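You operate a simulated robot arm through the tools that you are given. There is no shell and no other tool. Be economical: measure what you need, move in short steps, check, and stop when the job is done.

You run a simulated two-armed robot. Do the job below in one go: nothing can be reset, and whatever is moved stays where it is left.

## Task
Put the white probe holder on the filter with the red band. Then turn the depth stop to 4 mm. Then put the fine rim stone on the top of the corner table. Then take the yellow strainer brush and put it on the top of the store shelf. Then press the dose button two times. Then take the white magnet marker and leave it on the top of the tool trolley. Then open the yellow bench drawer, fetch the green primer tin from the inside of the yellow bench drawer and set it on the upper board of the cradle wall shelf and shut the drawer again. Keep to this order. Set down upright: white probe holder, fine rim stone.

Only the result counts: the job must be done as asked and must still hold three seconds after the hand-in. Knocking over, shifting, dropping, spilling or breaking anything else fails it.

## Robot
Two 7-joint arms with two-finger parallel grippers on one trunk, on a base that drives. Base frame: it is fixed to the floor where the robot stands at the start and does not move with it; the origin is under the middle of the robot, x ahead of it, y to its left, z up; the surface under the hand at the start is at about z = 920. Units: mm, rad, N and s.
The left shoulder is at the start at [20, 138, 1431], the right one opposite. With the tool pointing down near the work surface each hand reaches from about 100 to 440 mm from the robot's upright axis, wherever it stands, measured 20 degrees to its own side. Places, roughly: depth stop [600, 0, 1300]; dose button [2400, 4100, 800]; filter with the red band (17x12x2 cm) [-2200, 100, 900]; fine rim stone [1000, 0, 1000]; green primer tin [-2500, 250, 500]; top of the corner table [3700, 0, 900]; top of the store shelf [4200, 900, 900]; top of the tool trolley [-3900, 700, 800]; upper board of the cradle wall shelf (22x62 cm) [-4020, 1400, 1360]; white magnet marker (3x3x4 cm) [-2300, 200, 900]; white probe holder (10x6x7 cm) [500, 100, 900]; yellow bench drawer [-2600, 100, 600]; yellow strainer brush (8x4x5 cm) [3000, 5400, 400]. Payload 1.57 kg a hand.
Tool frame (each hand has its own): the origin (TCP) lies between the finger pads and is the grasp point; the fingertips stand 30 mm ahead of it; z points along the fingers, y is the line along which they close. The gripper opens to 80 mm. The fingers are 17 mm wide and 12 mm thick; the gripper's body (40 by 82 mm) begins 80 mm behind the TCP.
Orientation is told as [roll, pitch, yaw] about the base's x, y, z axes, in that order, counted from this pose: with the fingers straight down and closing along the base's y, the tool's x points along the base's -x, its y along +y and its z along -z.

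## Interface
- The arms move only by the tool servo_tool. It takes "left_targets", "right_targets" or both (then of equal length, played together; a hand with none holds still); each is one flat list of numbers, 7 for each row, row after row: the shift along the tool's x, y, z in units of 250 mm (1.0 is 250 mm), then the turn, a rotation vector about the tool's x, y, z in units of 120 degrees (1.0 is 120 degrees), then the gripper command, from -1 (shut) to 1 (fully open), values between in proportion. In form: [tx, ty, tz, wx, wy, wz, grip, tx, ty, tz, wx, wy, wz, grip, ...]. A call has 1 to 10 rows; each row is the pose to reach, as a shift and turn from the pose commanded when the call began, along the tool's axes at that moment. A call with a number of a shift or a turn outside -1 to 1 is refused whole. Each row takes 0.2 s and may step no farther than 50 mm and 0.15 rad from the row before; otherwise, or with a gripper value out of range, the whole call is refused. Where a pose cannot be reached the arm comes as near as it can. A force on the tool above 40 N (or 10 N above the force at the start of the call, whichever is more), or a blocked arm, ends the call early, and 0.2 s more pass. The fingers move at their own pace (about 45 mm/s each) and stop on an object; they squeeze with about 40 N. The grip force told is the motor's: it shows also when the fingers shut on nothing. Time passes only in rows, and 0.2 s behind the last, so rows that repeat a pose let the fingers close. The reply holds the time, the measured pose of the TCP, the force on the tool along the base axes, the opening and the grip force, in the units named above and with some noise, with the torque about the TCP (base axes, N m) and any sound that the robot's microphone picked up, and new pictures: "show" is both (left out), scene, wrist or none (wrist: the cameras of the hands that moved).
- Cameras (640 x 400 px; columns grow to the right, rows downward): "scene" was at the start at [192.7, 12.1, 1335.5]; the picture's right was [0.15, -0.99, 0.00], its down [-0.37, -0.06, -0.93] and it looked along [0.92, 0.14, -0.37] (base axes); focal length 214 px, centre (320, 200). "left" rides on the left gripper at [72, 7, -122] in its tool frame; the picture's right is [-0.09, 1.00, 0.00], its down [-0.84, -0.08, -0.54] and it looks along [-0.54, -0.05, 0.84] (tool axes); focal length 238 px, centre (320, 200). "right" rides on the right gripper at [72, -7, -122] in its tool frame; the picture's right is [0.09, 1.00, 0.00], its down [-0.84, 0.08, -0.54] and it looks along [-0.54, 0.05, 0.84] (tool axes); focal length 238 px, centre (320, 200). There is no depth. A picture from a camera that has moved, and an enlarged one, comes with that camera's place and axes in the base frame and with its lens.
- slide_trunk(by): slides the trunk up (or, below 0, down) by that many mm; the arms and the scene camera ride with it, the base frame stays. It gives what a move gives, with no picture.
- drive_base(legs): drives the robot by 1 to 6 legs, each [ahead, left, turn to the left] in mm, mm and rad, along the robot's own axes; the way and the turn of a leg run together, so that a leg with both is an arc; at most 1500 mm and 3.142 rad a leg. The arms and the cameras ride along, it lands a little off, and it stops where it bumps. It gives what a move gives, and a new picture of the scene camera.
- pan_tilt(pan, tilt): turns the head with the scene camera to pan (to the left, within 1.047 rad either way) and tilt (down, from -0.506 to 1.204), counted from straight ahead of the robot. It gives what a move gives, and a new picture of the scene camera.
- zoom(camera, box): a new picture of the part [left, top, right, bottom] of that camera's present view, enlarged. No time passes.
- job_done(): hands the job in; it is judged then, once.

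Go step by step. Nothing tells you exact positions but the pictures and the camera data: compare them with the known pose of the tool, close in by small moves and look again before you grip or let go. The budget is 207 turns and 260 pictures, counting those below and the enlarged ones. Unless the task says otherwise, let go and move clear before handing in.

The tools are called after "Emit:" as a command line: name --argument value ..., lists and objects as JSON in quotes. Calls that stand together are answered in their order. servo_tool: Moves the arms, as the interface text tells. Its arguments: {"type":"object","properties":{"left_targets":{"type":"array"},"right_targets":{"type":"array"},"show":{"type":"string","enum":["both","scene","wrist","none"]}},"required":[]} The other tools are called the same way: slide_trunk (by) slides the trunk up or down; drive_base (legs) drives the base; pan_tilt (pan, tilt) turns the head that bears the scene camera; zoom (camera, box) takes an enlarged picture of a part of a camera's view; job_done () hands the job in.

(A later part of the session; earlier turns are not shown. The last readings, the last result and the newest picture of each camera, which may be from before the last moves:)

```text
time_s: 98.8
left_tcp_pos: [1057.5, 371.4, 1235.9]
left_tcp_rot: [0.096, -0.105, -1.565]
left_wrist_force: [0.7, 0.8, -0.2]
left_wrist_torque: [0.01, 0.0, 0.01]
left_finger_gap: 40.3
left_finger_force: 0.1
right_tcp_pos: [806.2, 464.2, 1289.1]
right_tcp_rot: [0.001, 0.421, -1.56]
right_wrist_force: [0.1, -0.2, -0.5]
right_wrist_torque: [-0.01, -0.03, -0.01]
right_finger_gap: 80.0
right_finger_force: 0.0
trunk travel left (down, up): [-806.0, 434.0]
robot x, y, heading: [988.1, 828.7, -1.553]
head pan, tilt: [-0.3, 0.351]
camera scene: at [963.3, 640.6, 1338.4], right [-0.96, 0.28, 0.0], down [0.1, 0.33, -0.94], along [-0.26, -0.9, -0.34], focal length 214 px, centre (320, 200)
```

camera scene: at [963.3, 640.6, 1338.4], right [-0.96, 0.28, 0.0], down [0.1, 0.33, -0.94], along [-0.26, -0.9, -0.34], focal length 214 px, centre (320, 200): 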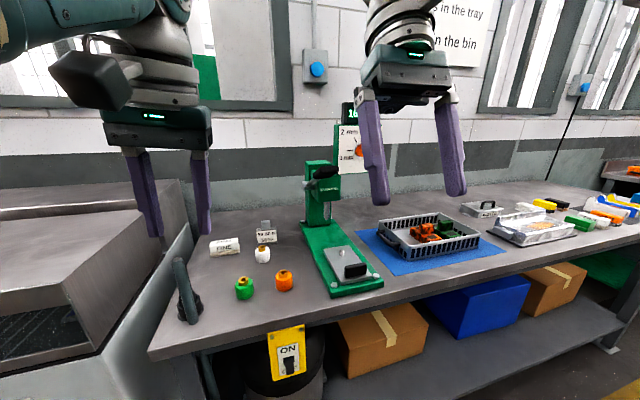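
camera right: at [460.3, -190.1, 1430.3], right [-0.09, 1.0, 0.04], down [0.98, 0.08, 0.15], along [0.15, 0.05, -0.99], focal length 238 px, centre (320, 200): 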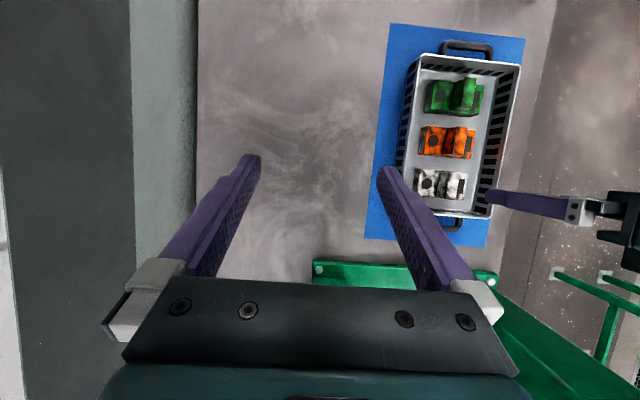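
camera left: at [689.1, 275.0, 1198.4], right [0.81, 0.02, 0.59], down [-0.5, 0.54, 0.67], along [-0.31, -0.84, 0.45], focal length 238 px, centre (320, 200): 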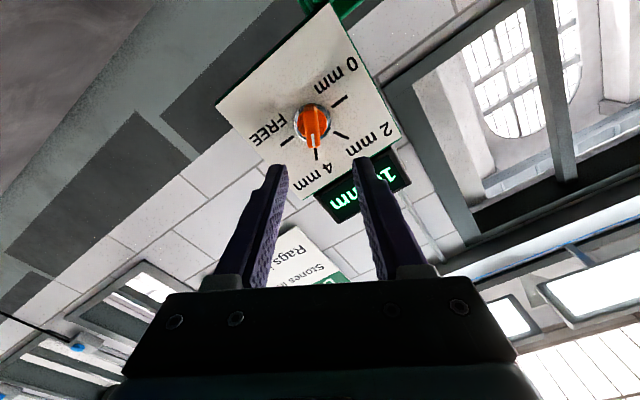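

Emit:
zoom --camera "scene" --box '[170, 200, 320, 310]'

Emit:
zoom --camera "scene" --box '[440, 180, 640, 260]'

Emit:
zoom --camera "scene" --box '[290, 90, 400, 260]'

```text
3.64 times, centred on (245, 255) of scene
camera zoom: at [963.3, 640.6, 1338.4], right [-0.96, 0.28, 0.0], down [0.1, 0.33, -0.94], along [-0.26, -0.9, -0.34], focal length 780 px, centre (593, 0)
```

zoom: 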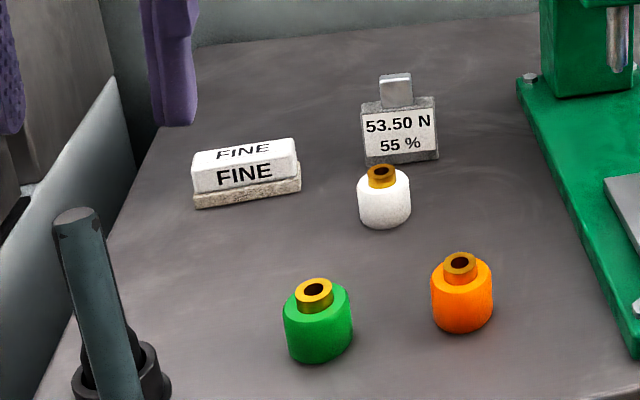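

```text
3.20 times, centred on (540, 220) of scene
camera zoom: at [963.3, 640.6, 1338.4], right [-0.96, 0.28, 0.0], down [0.1, 0.33, -0.94], along [-0.26, -0.9, -0.34], focal length 686 px, centre (-384, 136)
```

zoom: 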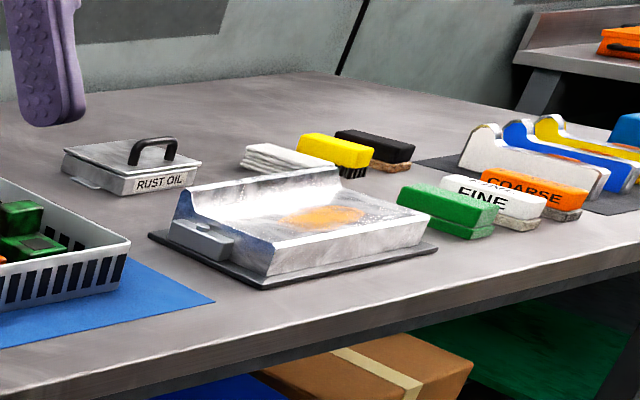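

```text
2.35 times, centred on (345, 175) of scene
camera zoom: at [963.3, 640.6, 1338.4], right [-0.96, 0.28, 0.0], down [0.1, 0.33, -0.94], along [-0.26, -0.9, -0.34], focal length 505 px, centre (261, 259)
```

zoom: 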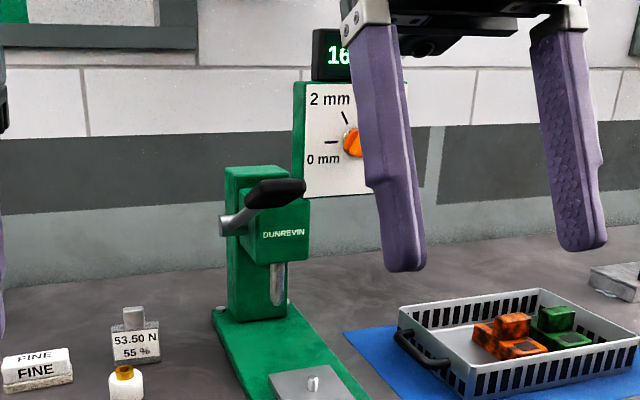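

The FINE stone next to the press lies at about (1098, -65), long side along x. I'll raise the right hand clear of the lever and turn the left hand so that it closes along y.

Emit:
servo_tool --left_targets '[0, 0, 0, 0, 0, -0.07, 1, 0, 0, 0, 0, 0, -0.14, 1, 0, 0, 0, 0, 0, -0.21, 1, 0, 0, 0, 0, 0, -0.28, 1, 0, 0, 0, 0, 0, -0.35, 1, 0, 0, 0, 0, 0, -0.42, 1, 0, 0, 0, 0, 0, -0.49, 1, 0, 0, 0, 0, 0, -0.56, 1, 0, 0, 0, 0, 0, -0.63, 1, 0, 0, 0, 0, 0, -0.7, 1]' --right_targets '[0.06, 0, -0.04, 0, 0, 0, 1, 0.12, 0, -0.08, 0, 0, 0, 1, 0.18, 0, -0.12, 0, 0, 0, 1, 0.24, 0, -0.16, 0, 0, 0, 1, 0.3, 0, -0.2, 0, 0, 0, 1, 0.36, 0, -0.24, 0, 0, 0, 1, 0.42, 0, -0.28, 0, 0, 0, 1, 0.48, 0, -0.32, 0, 0, 0, 1, 0.54, 0, -0.36, 0, 0, 0, 1, 0.6, 0, -0.4, 0, 0, 0, 1]' --show "none"

```text
time_s: 99.7
left_tcp_pos: [1057.5, 371.3, 1234.0]
left_tcp_rot: [0.041, -0.135, -1.123]
left_wrist_force: [0.4, -0.5, -0.2]
left_wrist_torque: [-0.02, 0.0, -0.01]
left_finger_gap: 80.0
left_finger_force: 0.0
right_tcp_pos: [809.1, 513.1, 1281.3]
right_tcp_rot: [-0.002, 0.594, -1.547]
right_wrist_force: [0.1, -0.4, 0.2]
right_wrist_torque: [0.01, 0.03, 0.0]
right_finger_gap: 80.0
right_finger_force: 0.1
trunk travel left (down, up): [-806.0, 434.0]
robot x, y, heading: [985.9, 836.2, -1.555]
head pan, tilt: [-0.3, 0.351]
stopped in row 4 (right hand): the arm was blocked; the commanded pose is now the measured one
```

The right arm can't fold back any more, so I'll move it inward instead. I'll also finish the left hand's turn.

Emit:
servo_tool --left_targets '[0, 0, 0, 0, 0, -0.07, 1, 0, 0, 0, 0, 0, -0.14, 1, 0, 0, 0, 0, 0, -0.21, 1, 0, 0, 0, 0, 0, -0.28, 1, 0, 0, 0, 0, 0, -0.35, 1, 0, 0, 0, 0, 0, -0.42, 1, 0, 0, 0, 0, 0, -0.49, 1, 0, 0, 0, 0, 0, -0.536, 1]' --right_targets '[0, 0.05, 0, 0, 0, 0, 1, 0, 0.1, 0, 0, 0, 0, 1, 0, 0.15, 0, 0, 0, 0, 1, 0, 0.2, 0, 0, 0, 0, 1, 0, 0.25, 0, 0, 0, 0, 1, 0, 0.3, 0, 0, 0, 0, 1, 0, 0.35, 0, 0, 0, 0, 1, 0, 0.4, 0, 0, 0, 0, 1]' --show "none"

```text
time_s: 101.5
left_tcp_pos: [1058.2, 372.0, 1235.0]
left_tcp_rot: [-0.104, -0.095, 0.01]
left_wrist_force: [-0.3, 0.2, 0.3]
left_wrist_torque: [-0.01, -0.02, 0.0]
left_finger_gap: 80.2
left_finger_force: 0.1
right_tcp_pos: [909.1, 514.2, 1281.5]
right_tcp_rot: [-0.002, 0.591, -1.548]
right_wrist_force: [0.5, 0.3, 0.9]
right_wrist_torque: [0.03, 0.01, -0.02]
right_finger_gap: 79.9
right_finger_force: 0.1
trunk travel left (down, up): [-806.0, 434.0]
robot x, y, heading: [986.2, 833.6, -1.557]
head pan, tilt: [-0.3, 0.351]
```

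Emit:
drive_base --legs '[[470, 0, 0]]'

Emit:
servo_tool --left_targets '[0, 0, 0, -0.0497, 0.0454, 0, 1, 0, 0, 0, -0.0497, 0.0454, 0, 1]' --show "wrist"

```text
time_s: 104.2
left_tcp_pos: [1064.0, -91.6, 1234.1]
left_tcp_rot: [-0.104, -0.094, 0.007]
left_wrist_force: [0.3, -0.4, 0.4]
left_wrist_torque: [-0.01, 0.0, 0.03]
left_finger_gap: 80.0
left_finger_force: 0.1
right_tcp_pos: [914.0, 51.3, 1282.0]
right_tcp_rot: [-0.001, 0.59, -1.552]
right_wrist_force: [0.2, 0.0, -0.8]
right_wrist_torque: [0.0, -0.02, 0.01]
right_finger_gap: 79.8
right_finger_force: 0.1
trunk travel left (down, up): [-806.0, 434.0]
robot x, y, heading: [995.4, 369.0, -1.557]
head pan, tilt: [-0.3, 0.351]
camera scene: at [969.3, 177.4, 1338.3], right [-0.96, 0.28, 0.0], down [0.1, 0.33, -0.94], along [-0.27, -0.9, -0.34], focal length 214 px, centre (320, 200)
```

scene: 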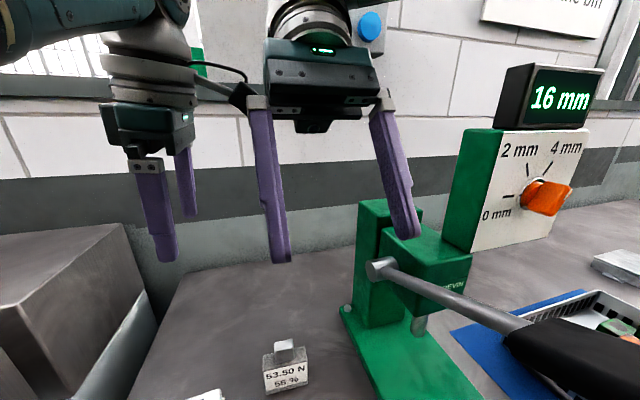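

```text
time_s: 104.8
left_tcp_pos: [1063.8, -92.4, 1234.3]
left_tcp_rot: [0.001, 0.001, 0.0]
left_wrist_force: [0.1, -0.3, -0.7]
left_wrist_torque: [0.01, -0.03, -0.01]
left_finger_gap: 79.7
left_finger_force: 0.0
right_tcp_pos: [914.0, 52.2, 1282.4]
right_tcp_rot: [-0.002, 0.594, -1.551]
right_wrist_force: [-0.7, 0.2, -0.4]
right_wrist_torque: [0.01, 0.02, 0.0]
right_finger_gap: 79.8
right_finger_force: 0.0
trunk travel left (down, up): [-806.0, 434.0]
robot x, y, heading: [991.2, 369.3, -1.557]
head pan, tilt: [-0.3, 0.351]
camera left: at [990.6, -84.0, 1357.7], right [0.09, 1.0, 0.0], down [0.84, -0.08, 0.54], along [0.54, -0.05, -0.84], focal length 238 px, centre (320, 200)
```

left: 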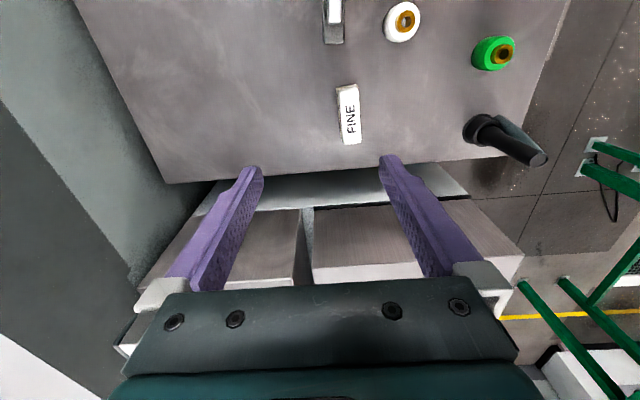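

The FINE stone shows at about (1088, -46), yaw about +0.07. I'll move above it and look again.

Emit:
servo_tool --left_targets '[-0.03, 0.06, 0.1, 0, 0, -0.01, 1, -0.06, 0.12, 0.27, 0, 0, -0.02, 1, -0.096, 0.18, 0.44, 0, 0, -0.0334, 1, -0.096, 0.188, 0.61, 0, 0, -0.0334, 1, -0.096, 0.188, 0.776, 0, 0, -0.0334, 1]' --show "wrist"

Emit:
pan_tilt --pan 0.3 --tilt 0.8

```text
time_s: 106.0
left_tcp_pos: [1086.6, -45.5, 1038.0]
left_tcp_rot: [-0.002, -0.002, 0.07]
left_wrist_force: [-0.1, -0.8, 0.6]
left_wrist_torque: [0.04, 0.04, -0.02]
left_finger_gap: 80.0
left_finger_force: 0.0
right_tcp_pos: [914.4, 51.1, 1281.8]
right_tcp_rot: [-0.002, 0.592, -1.551]
right_wrist_force: [0.2, 0.7, 0.1]
right_wrist_torque: [-0.02, -0.02, -0.01]
right_finger_gap: 80.0
right_finger_force: 0.0
trunk travel left (down, up): [-806.0, 434.0]
robot x, y, heading: [996.0, 368.3, -1.563]
head pan, tilt: [-0.3, 0.351]
camera left: at [1014.2, -42.8, 1160.8], right [0.02, 1.0, 0.0], down [0.84, -0.02, 0.54], along [0.54, -0.01, -0.84], focal length 238 px, centre (320, 200)
```

left: 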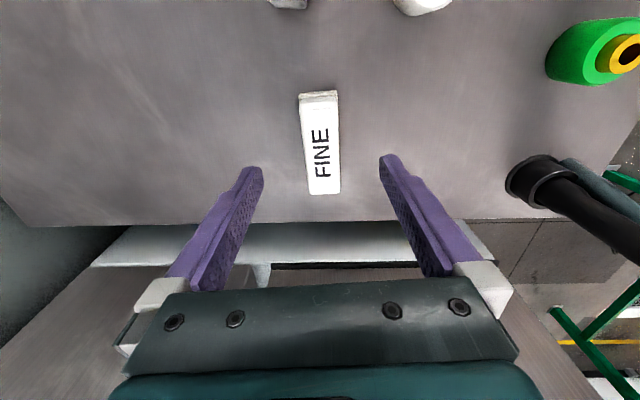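

```text
time_s: 107.0
left_tcp_pos: [1087.4, -45.4, 1038.9]
left_tcp_rot: [-0.001, -0.002, 0.07]
left_wrist_force: [0.6, -0.2, 0.8]
left_wrist_torque: [0.0, 0.02, -0.02]
left_finger_gap: 79.9
left_finger_force: 0.1
right_tcp_pos: [914.2, 51.8, 1282.3]
right_tcp_rot: [-0.002, 0.592, -1.551]
right_wrist_force: [0.2, -0.8, -0.2]
right_wrist_torque: [-0.01, 0.0, 0.0]
right_finger_gap: 80.2
right_finger_force: 0.0
trunk travel left (down, up): [-806.0, 434.0]
robot x, y, heading: [994.4, 370.6, -1.559]
head pan, tilt: [0.3, 0.799]
camera scene: at [1020.1, 189.5, 1299.1], right [-0.95, -0.3, 0.0], down [-0.21, 0.68, -0.7], along [0.21, -0.67, -0.71], focal length 214 px, centre (320, 200)
```

scene: 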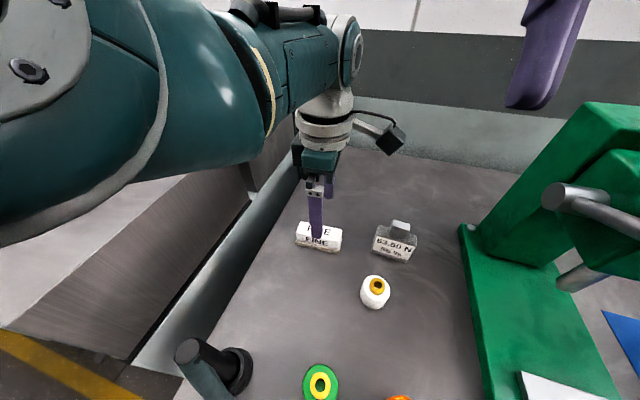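

The stone is centred between the fingers. I'll go down to TCP z ≈ 953 and close.

Emit:
servo_tool --left_targets '[0, 0, 0.17, 0, 0, 0, 0.6, 0, 0.004, 0.3, 0, 0, 0.01, 0.6, 0, 0.004, 0.34, 0, 0, 0.01, 0.6, 0, 0.004, 0.34, 0, 0, 0.01, -1, 0, 0.004, 0.34, 0, 0, 0.01, -1, 0, 0.004, 0.34, 0, 0, 0.01, -1, 0, 0.004, 0.34, 0, 0, 0.01, -1]'

```text
time_s: 108.7
left_tcp_pos: [1092.7, -27.3, 971.1]
left_tcp_rot: [-0.005, -0.001, 0.049]
left_wrist_force: [-2.6, 1.4, 26.1]
left_wrist_torque: [0.17, 0.08, 0.01]
left_finger_gap: 30.7
left_finger_force: 31.2
left hand out of reach, approached as far as the arm can: row 1, 2, 3, 4, 5, 6, 7
right_tcp_pos: [913.2, 50.6, 1282.8]
right_tcp_rot: [-0.001, 0.589, -1.552]
right_wrist_force: [0.2, -0.7, 0.4]
right_wrist_torque: [0.0, 0.0, 0.0]
right_finger_gap: 80.0
right_finger_force: 0.0
trunk travel left (down, up): [-806.0, 434.0]
robot x, y, heading: [994.5, 365.5, -1.555]
head pan, tilt: [0.3, 0.799]
camera scene: at [1020.5, 188.9, 1299.4], right [-0.95, -0.31, 0.0], down [-0.22, 0.68, -0.7], along [0.21, -0.66, -0.72], focal length 214 px, centre (320, 200)
camera left: at [1020.1, -22.7, 1093.8], right [0.04, 1.0, -0.01], down [0.84, -0.03, 0.54], along [0.54, -0.03, -0.84], focal length 238 px, centre (320, 200)
```

scene: 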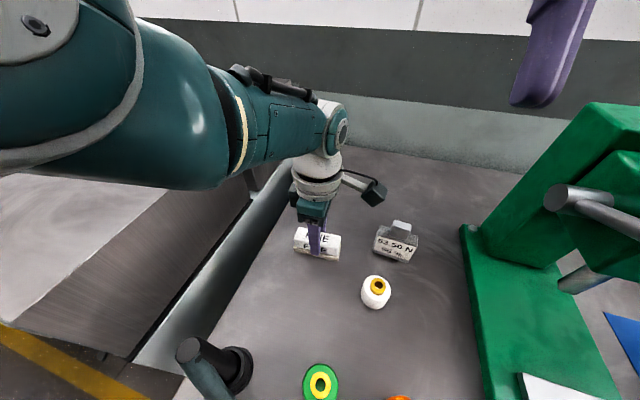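
left: 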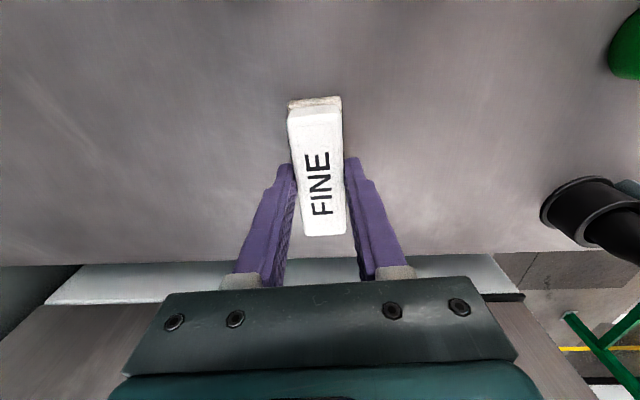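

The arm stopped a bit short of its reach, but the fingers hold the stone at 31 mm. I'll lift gently and check.

Emit:
servo_tool --left_targets '[0, 0, -0.05, 0, 0, 0, -1, 0, 0, -0.12, 0, 0, 0, -1, 0, 0, -0.28, 0, 0, 0, -1, 0, 0, -0.44, 0, 0, 0, -1]'

```text
time_s: 109.7
left_tcp_pos: [1112.2, -28.2, 1080.6]
left_tcp_rot: [-0.005, -0.024, 0.072]
left_wrist_force: [-0.4, -0.8, -0.9]
left_wrist_torque: [-0.02, 0.03, -0.01]
left_finger_gap: 30.7
left_finger_force: 39.9
right_tcp_pos: [913.0, 51.5, 1282.0]
right_tcp_rot: [-0.001, 0.592, -1.552]
right_wrist_force: [-0.2, -0.3, 0.8]
right_wrist_torque: [0.01, -0.02, 0.04]
right_finger_gap: 79.9
right_finger_force: 0.0
trunk travel left (down, up): [-806.0, 434.0]
robot x, y, heading: [991.3, 367.3, -1.558]
head pan, tilt: [0.3, 0.799]
camera scene: at [1014.9, 191.4, 1294.0], right [-0.97, -0.25, 0.0], down [-0.19, 0.73, -0.65], along [0.16, -0.63, -0.76], focal length 214 px, centre (320, 200)
camera left: at [1035.7, -25.8, 1201.5], right [0.02, 1.0, 0.0], down [0.83, -0.02, 0.56], along [0.56, -0.01, -0.83], focal length 238 px, centre (320, 200)
```

scene: 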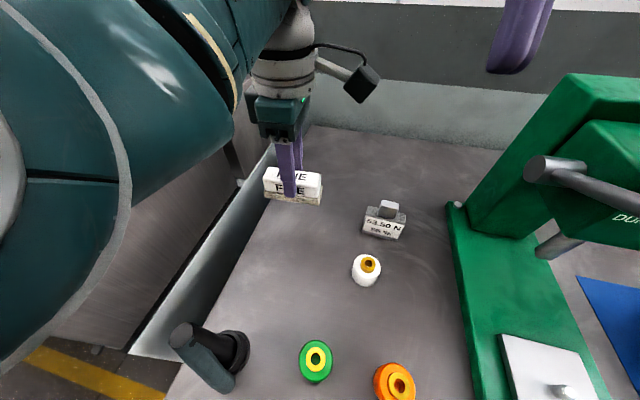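
left: 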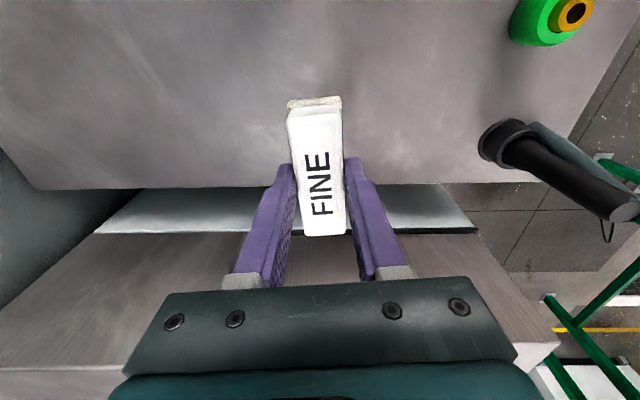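

The stone is in the hand. I'll raise it more and back out into the aisle.

Emit:
servo_tool --left_targets '[0, 0, -0.15, 0, 0, 0, -1, 0, 0, -0.3, 0, 0, 0, -1, 0, 0, -0.45, 0, 0, 0, -1]' --show "none"

Emit:
drive_base --legs '[[-480, 0, 0]]'

Emit:
pan_tilt --pan 1.0 --tilt 0.3

```text
time_s: 110.5
left_tcp_pos: [1108.0, -50.3, 1171.6]
left_tcp_rot: [0.004, -0.025, 0.075]
left_wrist_force: [0.2, 0.3, -2.0]
left_wrist_torque: [-0.02, -0.01, 0.01]
left_finger_gap: 30.1
left_finger_force: 39.5
left hand out of reach, approached as far as the arm can: row 2, 3
right_tcp_pos: [914.3, 51.3, 1282.2]
right_tcp_rot: [-0.003, 0.592, -1.551]
right_wrist_force: [0.0, 0.6, 0.7]
right_wrist_torque: [-0.04, 0.01, -0.03]
right_finger_gap: 79.9
right_finger_force: 0.1
trunk travel left (down, up): [-806.0, 434.0]
robot x, y, heading: [995.0, 368.1, -1.56]
head pan, tilt: [0.3, 0.799]
```

```text
time_s: 113.4
left_tcp_pos: [1101.8, 450.0, 1172.3]
left_tcp_rot: [0.0, -0.023, 0.07]
left_wrist_force: [0.2, 0.3, -1.8]
left_wrist_torque: [0.02, 0.01, -0.06]
left_finger_gap: 30.2
left_finger_force: 39.7
right_tcp_pos: [907.3, 551.7, 1281.9]
right_tcp_rot: [-0.003, 0.592, -1.555]
right_wrist_force: [-0.5, 0.5, 0.3]
right_wrist_torque: [-0.02, -0.02, 0.01]
right_finger_gap: 80.2
right_finger_force: 0.0
trunk travel left (down, up): [-806.0, 434.0]
robot x, y, heading: [989.4, 870.2, -1.565]
head pan, tilt: [0.3, 0.799]
camera scene: at [1007.2, 676.0, 1335.8], right [-0.98, -0.19, 0.0], down [-0.07, 0.36, -0.93], along [0.17, -0.91, -0.37], focal length 214 px, centre (320, 200)
```

scene: 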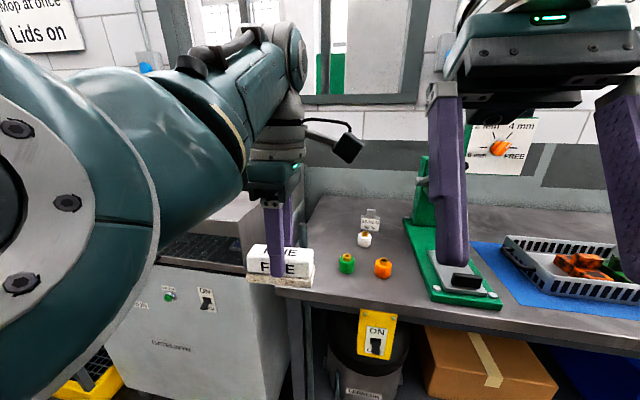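

```text
time_s: 114.5
left_tcp_pos: [1105.9, 449.6, 1171.9]
left_tcp_rot: [-0.001, -0.029, 0.078]
left_wrist_force: [0.0, 1.2, -2.2]
left_wrist_torque: [-0.02, 0.01, 0.02]
left_finger_gap: 30.7
left_finger_force: 39.4
right_tcp_pos: [908.0, 553.3, 1282.3]
right_tcp_rot: [-0.001, 0.592, -1.554]
right_wrist_force: [-0.4, -0.5, -0.3]
right_wrist_torque: [0.03, 0.02, 0.02]
right_finger_gap: 80.1
right_finger_force: 0.0
trunk travel left (down, up): [-806.0, 434.0]
robot x, y, heading: [987.0, 869.2, -1.561]
head pan, tilt: [1.0, 0.3]
camera scene: at [1024.6, 681.0, 1337.0], right [-0.93, -0.37, 0.0], down [-0.13, 0.33, -0.93], along [0.35, -0.87, -0.36], focal length 214 px, centre (320, 200)
```

scene: 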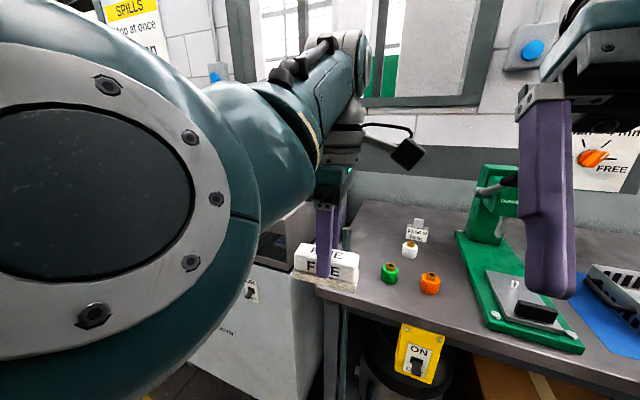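

The left elbow is crowding the head. I'll turn the left wrist back to its natural yaw and reach out a bit to free the head.

Emit:
servo_tool --left_targets '[0, -0.02, 0, 0, 0, 0.07, -1, 0, -0.04, 0, 0, 0, 0.14, -1, 0, -0.06, 0, 0, 0, 0.21, -1, 0, -0.08, 0, 0, 0, 0.28, -1, 0, -0.1, 0, 0, 0, 0.35, -1, 0, -0.1, 0, 0, 0, 0.42, -1, 0, -0.1, 0, 0, 0, 0.49, -1, 0, -0.1, 0, 0, 0, 0.56, -1, 0, -0.1, 0, 0, 0, 0.63, -1, 0, -0.1, 0, 0, 0, 0.7, -1]' --show "none"

Emit:
pan_tilt --pan 0.5 --tilt 0.3

```text
time_s: 116.7
left_tcp_pos: [1103.3, 424.9, 1171.6]
left_tcp_rot: [0.021, -0.003, -1.397]
left_wrist_force: [-0.8, 0.5, -1.9]
left_wrist_torque: [0.02, 0.02, 0.01]
left_finger_gap: 30.7
left_finger_force: 39.7
right_tcp_pos: [908.0, 552.9, 1281.4]
right_tcp_rot: [-0.002, 0.592, -1.555]
right_wrist_force: [-0.1, -1.4, -0.1]
right_wrist_torque: [-0.02, 0.02, 0.0]
right_finger_gap: 80.1
right_finger_force: 0.1
trunk travel left (down, up): [-806.0, 434.0]
robot x, y, heading: [984.9, 866.1, -1.562]
head pan, tilt: [1.0, 0.3]
```

```text
time_s: 117.6
left_tcp_pos: [1103.5, 424.6, 1172.2]
left_tcp_rot: [0.023, -0.002, -1.394]
left_wrist_force: [0.0, -0.1, -1.7]
left_wrist_torque: [0.03, 0.02, -0.02]
left_finger_gap: 30.3
left_finger_force: 39.0
right_tcp_pos: [908.2, 552.7, 1281.3]
right_tcp_rot: [-0.002, 0.591, -1.556]
right_wrist_force: [-0.2, 0.9, 0.4]
right_wrist_torque: [-0.01, 0.0, 0.0]
right_finger_gap: 80.2
right_finger_force: 0.1
trunk travel left (down, up): [-806.0, 434.0]
robot x, y, heading: [988.5, 865.4, -1.557]
head pan, tilt: [0.499, 0.3]
camera scene: at [1035.4, 685.8, 1343.0], right [-0.87, -0.49, 0.0], down [-0.14, 0.26, -0.96], along [0.47, -0.83, -0.3], focal length 214 px, centre (320, 200)
```

scene: 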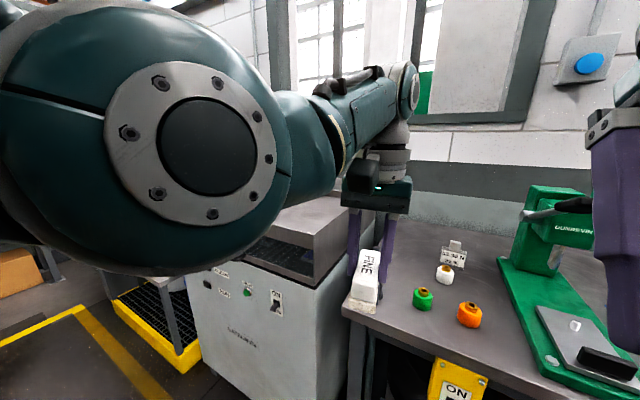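

The head moves freely again. I'll turn toward +x and look along the way to the corner table.

Emit:
drive_base --legs '[[0, 0, 1.557]]'

Emit:
pan_tilt --pan -0.25 --tilt 0.25

```text
time_s: 121.7
left_tcp_pos: [1436.6, 965.5, 1171.6]
left_tcp_rot: [0.022, 0.0, 0.135]
left_wrist_force: [0.2, -0.2, -1.8]
left_wrist_torque: [0.01, 0.03, -0.01]
left_finger_gap: 30.2
left_finger_force: 39.1
right_tcp_pos: [1300.2, 774.9, 1281.5]
right_tcp_rot: [-0.002, 0.592, -0.025]
right_wrist_force: [0.1, 1.0, 0.0]
right_wrist_torque: [0.0, -0.02, 0.01]
right_finger_gap: 80.1
right_finger_force: 0.1
trunk travel left (down, up): [-806.0, 434.0]
robot x, y, heading: [991.3, 871.4, -0.033]
head pan, tilt: [0.499, 0.3]
camera scene: at [1172.0, 905.7, 1343.0], right [0.45, -0.89, 0.0], down [-0.26, -0.13, -0.96], along [0.85, 0.43, -0.3], focal length 214 px, centre (320, 200)
```

scene: 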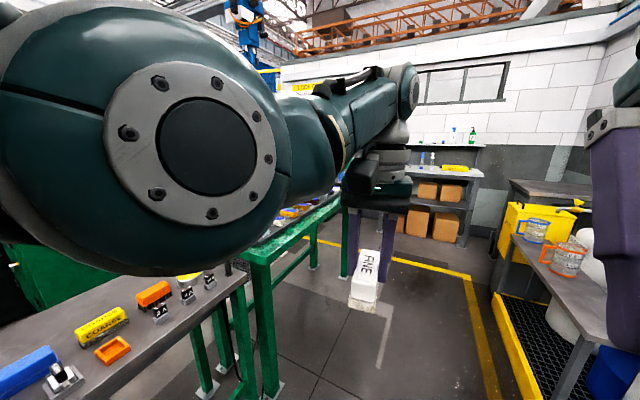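

```text
time_s: 122.8
left_tcp_pos: [1436.1, 965.0, 1170.8]
left_tcp_rot: [0.022, -0.002, 0.135]
left_wrist_force: [0.8, -1.8, -1.3]
left_wrist_torque: [0.0, 0.02, -0.02]
left_finger_gap: 30.4
left_finger_force: 39.5
right_tcp_pos: [1299.8, 775.7, 1281.8]
right_tcp_rot: [-0.002, 0.592, -0.027]
right_wrist_force: [0.2, -1.2, -0.5]
right_wrist_torque: [0.0, -0.03, 0.01]
right_finger_gap: 80.1
right_finger_force: 0.1
trunk travel left (down, up): [-806.0, 434.0]
robot x, y, heading: [990.4, 868.5, -0.033]
head pan, tilt: [-0.25, 0.25]
camera scene: at [1178.3, 837.8, 1347.8], right [-0.28, -0.96, 0.0], down [-0.24, 0.07, -0.97], along [0.93, -0.27, -0.25], focal length 214 px, centre (320, 200)
```

scene: 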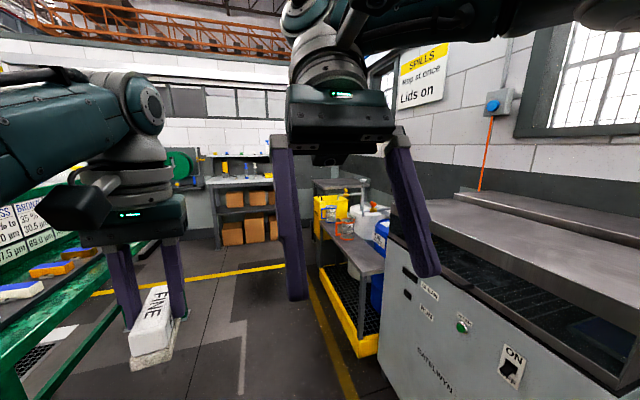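

The aisle is open between the green table (y > 1230) and the cabinets (y < 400). I'll drive down its middle toward the corner.

Emit:
drive_base --legs '[[0, -70, 0.033], [1500, 0, 0]]'

Emit:
pan_tilt --pan -0.5 --tilt 0.35

```text
time_s: 130.8
left_tcp_pos: [2906.8, 958.5, 1172.4]
left_tcp_rot: [0.022, -0.001, 0.208]
left_wrist_force: [0.6, -0.3, -2.7]
left_wrist_torque: [-0.01, 0.0, -0.01]
left_finger_gap: 30.3
left_finger_force: 39.7
right_tcp_pos: [2784.7, 759.5, 1280.9]
right_tcp_rot: [-0.002, 0.591, 0.047]
right_wrist_force: [0.0, -0.2, -0.9]
right_wrist_torque: [0.01, 0.01, 0.02]
right_finger_gap: 80.0
right_finger_force: 0.1
trunk travel left (down, up): [-806.0, 434.0]
robot x, y, heading: [2469.8, 827.9, 0.042]
head pan, tilt: [-0.25, 0.25]
camera scene: at [2658.1, 812.8, 1347.8], right [-0.21, -0.98, 0.0], down [-0.24, 0.05, -0.97], along [0.95, -0.2, -0.25], focal length 214 px, centre (320, 200)
```

scene: 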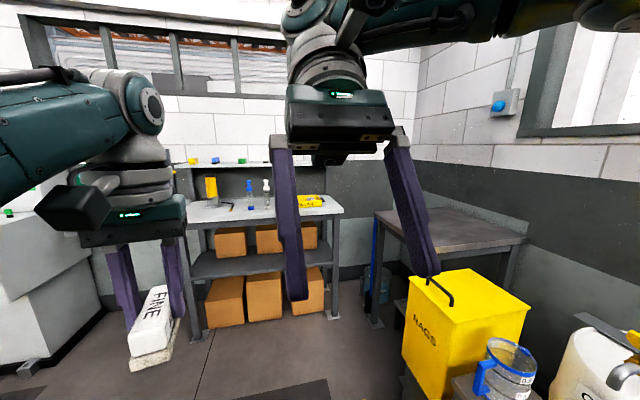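

```text
time_s: 131.6
left_tcp_pos: [2906.6, 958.8, 1171.9]
left_tcp_rot: [0.024, -0.001, 0.207]
left_wrist_force: [0.2, -0.5, -2.7]
left_wrist_torque: [-0.02, 0.01, -0.03]
left_finger_gap: 30.5
left_finger_force: 39.3
right_tcp_pos: [2784.2, 760.3, 1281.8]
right_tcp_rot: [-0.002, 0.592, 0.046]
right_wrist_force: [-0.6, -0.1, -0.3]
right_wrist_torque: [0.01, 0.01, 0.0]
right_finger_gap: 80.0
right_finger_force: 0.0
trunk travel left (down, up): [-806.0, 434.0]
robot x, y, heading: [2467.6, 830.2, 0.042]
head pan, tilt: [-0.499, 0.351]
camera scene: at [2650.2, 791.1, 1338.3], right [-0.44, -0.9, 0.0], down [-0.31, 0.15, -0.94], along [0.84, -0.42, -0.34], focal length 214 px, centre (320, 200)
```

scene: 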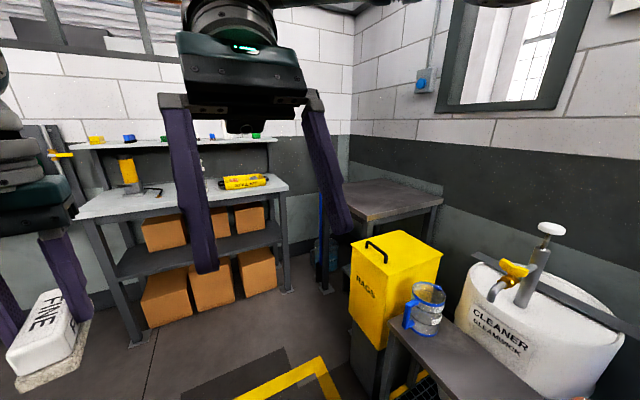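

The corner table is the bare grey one; its open side is at y ≈ 210, beyond the RAGS bin. I'll turn to face -y, then move sideways to it.

Emit:
drive_base --legs '[[0, 0, -1.612], [0, 1120, 0]]'

Emit:
pan_tilt --pan 0.1 --tilt 0.6

```text
time_s: 141.0
left_tcp_pos: [3733.9, 480.7, 1171.8]
left_tcp_rot: [0.023, -0.002, -1.326]
left_wrist_force: [-0.2, -0.4, -2.9]
left_wrist_torque: [0.02, 0.01, 0.01]
left_finger_gap: 30.2
left_finger_force: 38.9
right_tcp_pos: [3529.7, 594.1, 1281.1]
right_tcp_rot: [-0.002, 0.593, -1.488]
right_wrist_force: [0.1, 0.1, 0.4]
right_wrist_torque: [0.0, -0.02, -0.03]
right_finger_gap: 80.0
right_finger_force: 0.1
trunk travel left (down, up): [-806.0, 434.0]
robot x, y, heading: [3584.0, 921.0, -1.494]
head pan, tilt: [-0.499, 0.351]
camera scene: at [3558.7, 729.4, 1338.3], right [-0.91, 0.41, 0.0], down [0.14, 0.31, -0.94], along [-0.38, -0.86, -0.34], focal length 214 px, centre (320, 200)
```

scene: 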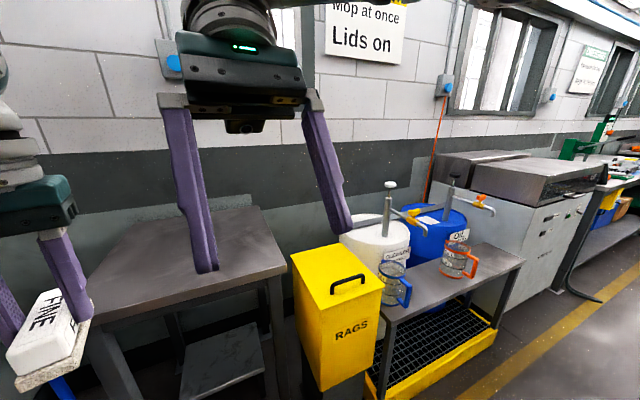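

```text
time_s: 142.0
left_tcp_pos: [3733.5, 480.7, 1173.5]
left_tcp_rot: [0.022, -0.002, -1.327]
left_wrist_force: [0.2, -0.4, -1.9]
left_wrist_torque: [0.01, 0.0, -0.02]
left_finger_gap: 30.4
left_finger_force: 39.3
right_tcp_pos: [3529.1, 594.8, 1281.0]
right_tcp_rot: [-0.002, 0.593, -1.487]
right_wrist_force: [-0.5, 0.2, 0.2]
right_wrist_torque: [-0.02, 0.0, -0.03]
right_finger_gap: 79.9
right_finger_force: 0.1
trunk travel left (down, up): [-806.0, 434.0]
robot x, y, heading: [3587.7, 911.9, -1.497]
head pan, tilt: [0.099, 0.6]
camera scene: at [3612.3, 727.3, 1315.6], right [-0.98, -0.17, 0.0], down [-0.1, 0.56, -0.83], along [0.14, -0.81, -0.56], focal length 214 px, centre (320, 200)
```

scene: 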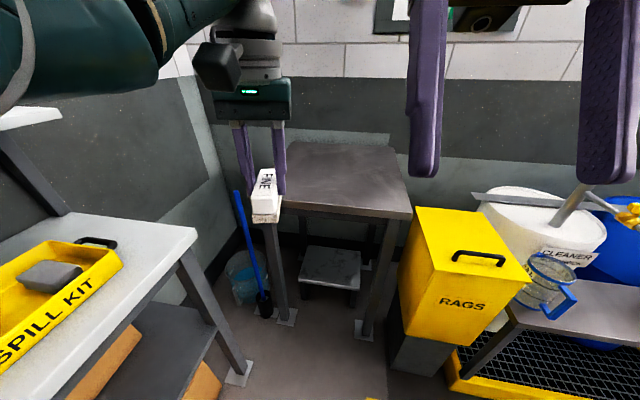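

The table top spans x 3417–3870, y up to about 165. I'll drive in so the left hand can reach (3690, 60).

Emit:
drive_base --legs '[[430, 0, -0.074]]'

Emit:
pan_tilt --pan 0.2 --tilt 0.8

```text
time_s: 144.6
left_tcp_pos: [3712.0, 61.0, 1172.5]
left_tcp_rot: [0.023, 0.0, -1.408]
left_wrist_force: [0.5, 0.7, -1.5]
left_wrist_torque: [-0.03, 0.0, -0.01]
left_finger_gap: 30.2
left_finger_force: 39.4
right_tcp_pos: [3517.2, 192.1, 1282.2]
right_tcp_rot: [-0.002, 0.592, -1.571]
right_wrist_force: [-0.1, -0.2, 0.5]
right_wrist_torque: [0.0, 0.03, -0.02]
right_finger_gap: 80.1
right_finger_force: 0.1
trunk travel left (down, up): [-806.0, 434.0]
robot x, y, heading: [3604.9, 507.4, -1.574]
head pan, tilt: [0.099, 0.6]
camera scene: at [3611.9, 317.6, 1315.5], right [-1.0, -0.09, 0.0], down [-0.05, 0.56, -0.82], along [0.08, -0.82, -0.57], focal length 214 px, centre (320, 200)
```

scene: 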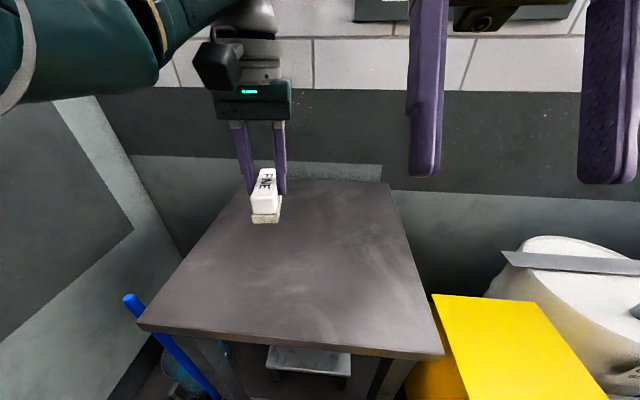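

```text
time_s: 145.3
left_tcp_pos: [3711.8, 61.7, 1171.3]
left_tcp_rot: [0.023, 0.002, -1.409]
left_wrist_force: [-0.7, -0.3, -2.8]
left_wrist_torque: [0.01, 0.01, 0.03]
left_finger_gap: 30.5
left_finger_force: 40.1
right_tcp_pos: [3518.7, 191.8, 1281.2]
right_tcp_rot: [-0.002, 0.593, -1.569]
right_wrist_force: [0.5, 0.3, -0.1]
right_wrist_torque: [0.05, 0.0, -0.03]
right_finger_gap: 79.8
right_finger_force: 0.1
trunk travel left (down, up): [-806.0, 434.0]
robot x, y, heading: [3604.8, 511.7, -1.577]
head pan, tilt: [0.201, 0.799]
camera scene: at [3619.2, 326.4, 1298.7], right [-0.98, -0.19, 0.0], down [-0.14, 0.7, -0.7], along [0.14, -0.68, -0.72], focal length 214 px, centre (320, 200)
```

scene: 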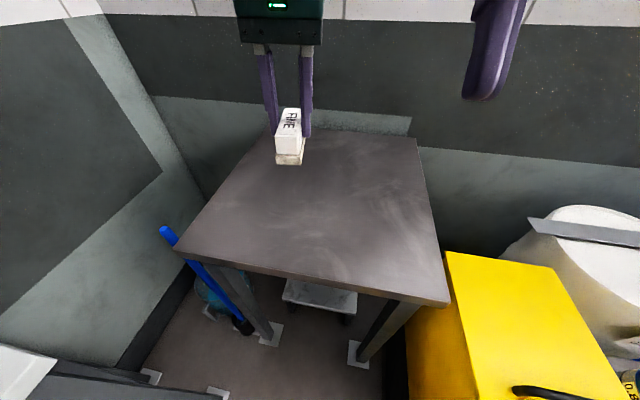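

The table top is at z ≈ 906. I'll drive 70 mm closer so the hand can go low, then lower the stone in stages.

Emit:
drive_base --legs '[[70, 0, 0]]'

Emit:
servo_tool --left_targets '[0.15, 0, 0.08, 0.01, 0, 0, -1, 0.2, 0, 0.25, 0.01, 0, 0, -1, 0.2, 0, 0.43, 0.01, 0, 0, -1, 0.2, 0, 0.6, 0.01, 0, 0, -1, 0.2, 0, 0.7, 0.01, 0, 0, -1]'

```text
time_s: 146.3
left_tcp_pos: [3712.1, -7.3, 1171.1]
left_tcp_rot: [0.023, -0.001, -1.41]
left_wrist_force: [0.7, 0.6, -2.4]
left_wrist_torque: [0.0, 0.0, 0.0]
left_finger_gap: 30.2
left_finger_force: 39.7
right_tcp_pos: [3517.9, 122.8, 1280.9]
right_tcp_rot: [-0.001, 0.593, -1.57]
right_wrist_force: [1.1, -0.7, 0.4]
right_wrist_torque: [0.0, -0.01, 0.03]
right_finger_gap: 79.8
right_finger_force: 0.0
trunk travel left (down, up): [-806.0, 434.0]
robot x, y, heading: [3604.8, 438.1, -1.575]
head pan, tilt: [0.201, 0.799]
camera scene: at [3619.0, 256.5, 1298.7], right [-0.98, -0.2, 0.0], down [-0.14, 0.7, -0.7], along [0.14, -0.68, -0.72], focal length 214 px, centre (320, 200)
```

scene: 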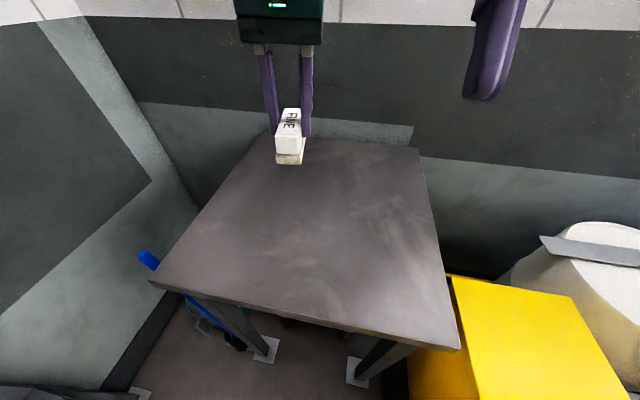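

```text
time_s: 147.5
left_tcp_pos: [3709.6, 41.4, 996.1]
left_tcp_rot: [0.003, 0.0, -1.41]
left_wrist_force: [0.0, 0.7, -1.0]
left_wrist_torque: [0.01, 0.05, -0.03]
left_finger_gap: 30.3
left_finger_force: 39.2
right_tcp_pos: [3517.6, 121.9, 1280.9]
right_tcp_rot: [-0.002, 0.592, -1.569]
right_wrist_force: [-0.4, 0.9, -0.1]
right_wrist_torque: [0.01, 0.01, 0.01]
right_finger_gap: 79.9
right_finger_force: 0.0
trunk travel left (down, up): [-806.0, 434.0]
robot x, y, heading: [3605.1, 436.6, -1.573]
head pan, tilt: [0.201, 0.799]
camera scene: at [3619.0, 256.5, 1298.7], right [-0.98, -0.2, 0.0], down [-0.14, 0.7, -0.7], along [0.14, -0.68, -0.72], focal length 214 px, centre (320, 200)
camera left: at [3703.5, 114.1, 1119.4], right [1.0, 0.07, 0.0], down [0.06, -0.84, 0.54], along [0.04, -0.54, -0.84], focal length 238 px, centre (320, 200)
```

scene: 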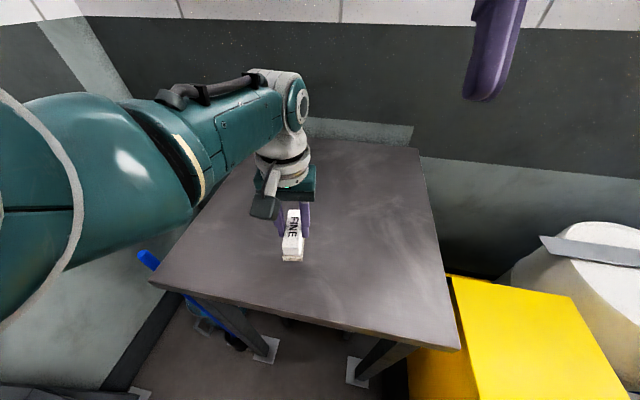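
left: 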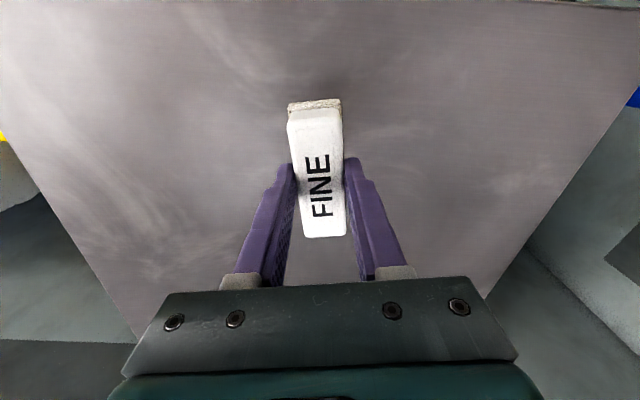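

Emit:
servo_tool --left_targets '[0, 0, 0.06, 0, 0, 0, -1, 0, 0, 0.09, 0, 0, 0, -1, 0, 0, 0.1, 0, 0, 0, -1, 0, 0, 0.11, 0, 0, 0, -1, 0, 0, 0.12, 0, 0, 0, -1]' --show "none"

Emit:
zoom --camera "scene" --box '[220, 170, 380, 290]'

```text
time_s: 148.7
left_tcp_pos: [3708.2, 41.3, 967.1]
left_tcp_rot: [0.001, 0.001, -1.408]
left_wrist_force: [0.3, 0.0, -1.8]
left_wrist_torque: [-0.03, -0.02, -0.02]
left_finger_gap: 30.6
left_finger_force: 39.6
right_tcp_pos: [3519.0, 121.5, 1281.3]
right_tcp_rot: [-0.003, 0.591, -1.57]
right_wrist_force: [0.4, 0.0, 0.1]
right_wrist_torque: [-0.02, 0.01, 0.04]
right_finger_gap: 79.9
right_finger_force: 0.0
trunk travel left (down, up): [-806.0, 434.0]
robot x, y, heading: [3602.7, 437.5, -1.573]
head pan, tilt: [0.201, 0.799]
```

```text
3.33 times, centred on (300, 230) of scene
camera zoom: at [3619.0, 256.5, 1298.7], right [-0.98, -0.2, 0.0], down [-0.14, 0.7, -0.7], along [0.14, -0.68, -0.72], focal length 715 px, centre (387, 100)
```

zoom: 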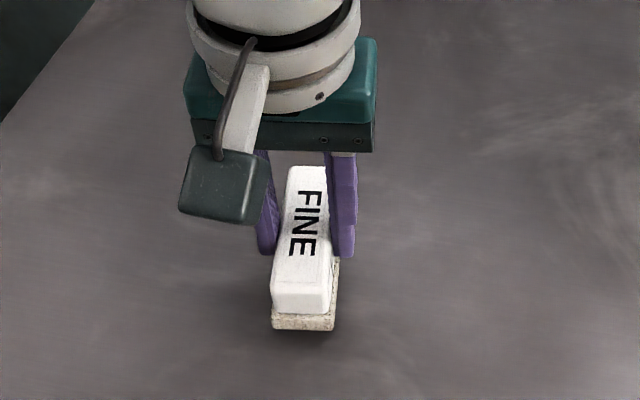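

Almost down, with no contact yet. I'll lower in 2 mm steps until it touches.

Emit:
servo_tool --left_targets '[0, 0, 0.008, 0, 0, 0, -1, 0, 0, 0.016, 0, 0, 0, -1, 0, 0, 0.024, 0, 0, 0, -1, 0, 0, 0.032, 0, 0, 0, -1]' --show "none"

```text
time_s: 149.7
left_tcp_pos: [3707.5, 42.7, 962.7]
left_tcp_rot: [0.001, 0.001, -1.408]
left_wrist_force: [0.0, -0.5, -1.3]
left_wrist_torque: [0.04, 0.03, 0.0]
left_finger_gap: 30.2
left_finger_force: 39.3
left hand out of reach, approached as far as the arm can: row 3, 4
right_tcp_pos: [3518.6, 121.5, 1281.6]
right_tcp_rot: [-0.001, 0.591, -1.569]
right_wrist_force: [0.6, 0.3, 0.0]
right_wrist_torque: [0.01, 0.02, -0.03]
right_finger_gap: 79.9
right_finger_force: 0.1
trunk travel left (down, up): [-806.0, 434.0]
robot x, y, heading: [3605.8, 438.4, -1.574]
head pan, tilt: [0.201, 0.799]
```

The arm has reached its limit, so I'll lower the trunk a few millimetres instead.

Emit:
slide_trunk --by -4

Emit:
slide_trunk --by -4

```text
time_s: 150.3
left_tcp_pos: [3708.4, 42.8, 959.0]
left_tcp_rot: [0.002, -0.001, -1.408]
left_wrist_force: [0.1, 0.4, -1.8]
left_wrist_torque: [0.02, 0.02, -0.01]
left_finger_gap: 30.5
left_finger_force: 39.3
right_tcp_pos: [3519.0, 122.3, 1277.5]
right_tcp_rot: [-0.002, 0.592, -1.568]
right_wrist_force: [0.7, -0.2, 0.6]
right_wrist_torque: [0.03, 0.01, 0.03]
right_finger_gap: 79.7
right_finger_force: 0.1
trunk travel left (down, up): [-802.0, 438.0]
robot x, y, heading: [3603.8, 434.3, -1.569]
head pan, tilt: [0.201, 0.799]
```

```text
time_s: 150.8
left_tcp_pos: [3708.0, 43.4, 954.4]
left_tcp_rot: [0.002, 0.0, -1.407]
left_wrist_force: [0.5, 0.0, -2.2]
left_wrist_torque: [0.01, -0.04, 0.0]
left_finger_gap: 30.0
left_finger_force: 39.4
right_tcp_pos: [3518.2, 121.8, 1273.6]
right_tcp_rot: [-0.003, 0.593, -1.568]
right_wrist_force: [0.6, 0.0, 0.6]
right_wrist_torque: [0.0, -0.01, -0.01]
right_finger_gap: 80.0
right_finger_force: 0.1
trunk travel left (down, up): [-798.0, 442.0]
robot x, y, heading: [3602.6, 438.8, -1.579]
head pan, tilt: [0.201, 0.799]
```

Emit:
slide_trunk --by -3

Emit:
slide_trunk --by -3

Emit:
zoom --camera "scene" --box '[220, 170, 380, 290]'

```text
time_s: 151.3
left_tcp_pos: [3708.5, 43.8, 950.7]
left_tcp_rot: [0.004, 0.0, -1.409]
left_wrist_force: [0.2, 0.7, -1.5]
left_wrist_torque: [0.0, -0.02, 0.03]
left_finger_gap: 30.4
left_finger_force: 39.6
right_tcp_pos: [3517.2, 122.7, 1270.7]
right_tcp_rot: [-0.001, 0.593, -1.569]
right_wrist_force: [0.8, -0.8, 0.6]
right_wrist_torque: [0.02, 0.0, -0.02]
right_finger_gap: 80.1
right_finger_force: 0.0
trunk travel left (down, up): [-795.0, 445.0]
robot x, y, heading: [3604.4, 439.0, -1.574]
head pan, tilt: [0.201, 0.799]
```

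```text
time_s: 151.8
left_tcp_pos: [3708.5, 43.8, 950.2]
left_tcp_rot: [0.001, -0.001, -1.408]
left_wrist_force: [-0.3, 13.4, 35.3]
left_wrist_torque: [0.34, 0.04, 0.03]
left_finger_gap: 30.3
left_finger_force: 39.8
right_tcp_pos: [3519.2, 122.2, 1268.3]
right_tcp_rot: [-0.002, 0.591, -1.569]
right_wrist_force: [-0.5, -0.4, 0.3]
right_wrist_torque: [0.02, -0.01, 0.0]
right_finger_gap: 79.9
right_finger_force: 0.0
trunk travel left (down, up): [-792.0, 448.0]
robot x, y, heading: [3605.3, 438.7, -1.575]
head pan, tilt: [0.201, 0.799]
```

```text
3.33 times, centred on (300, 230) of scene
camera zoom: at [3619.5, 256.5, 1285.4], right [-0.98, -0.2, 0.0], down [-0.14, 0.7, -0.7], along [0.14, -0.68, -0.72], focal length 715 px, centre (387, 100)
```

zoom: 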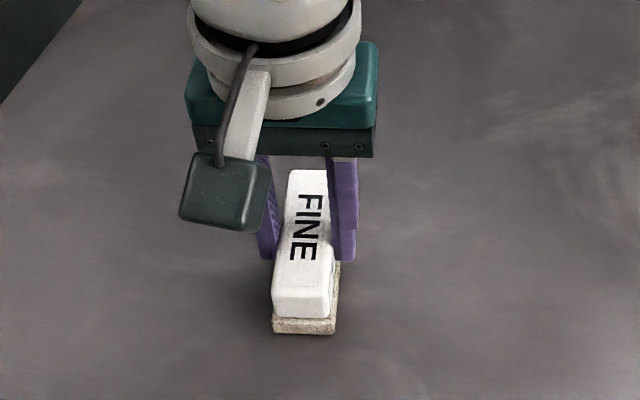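

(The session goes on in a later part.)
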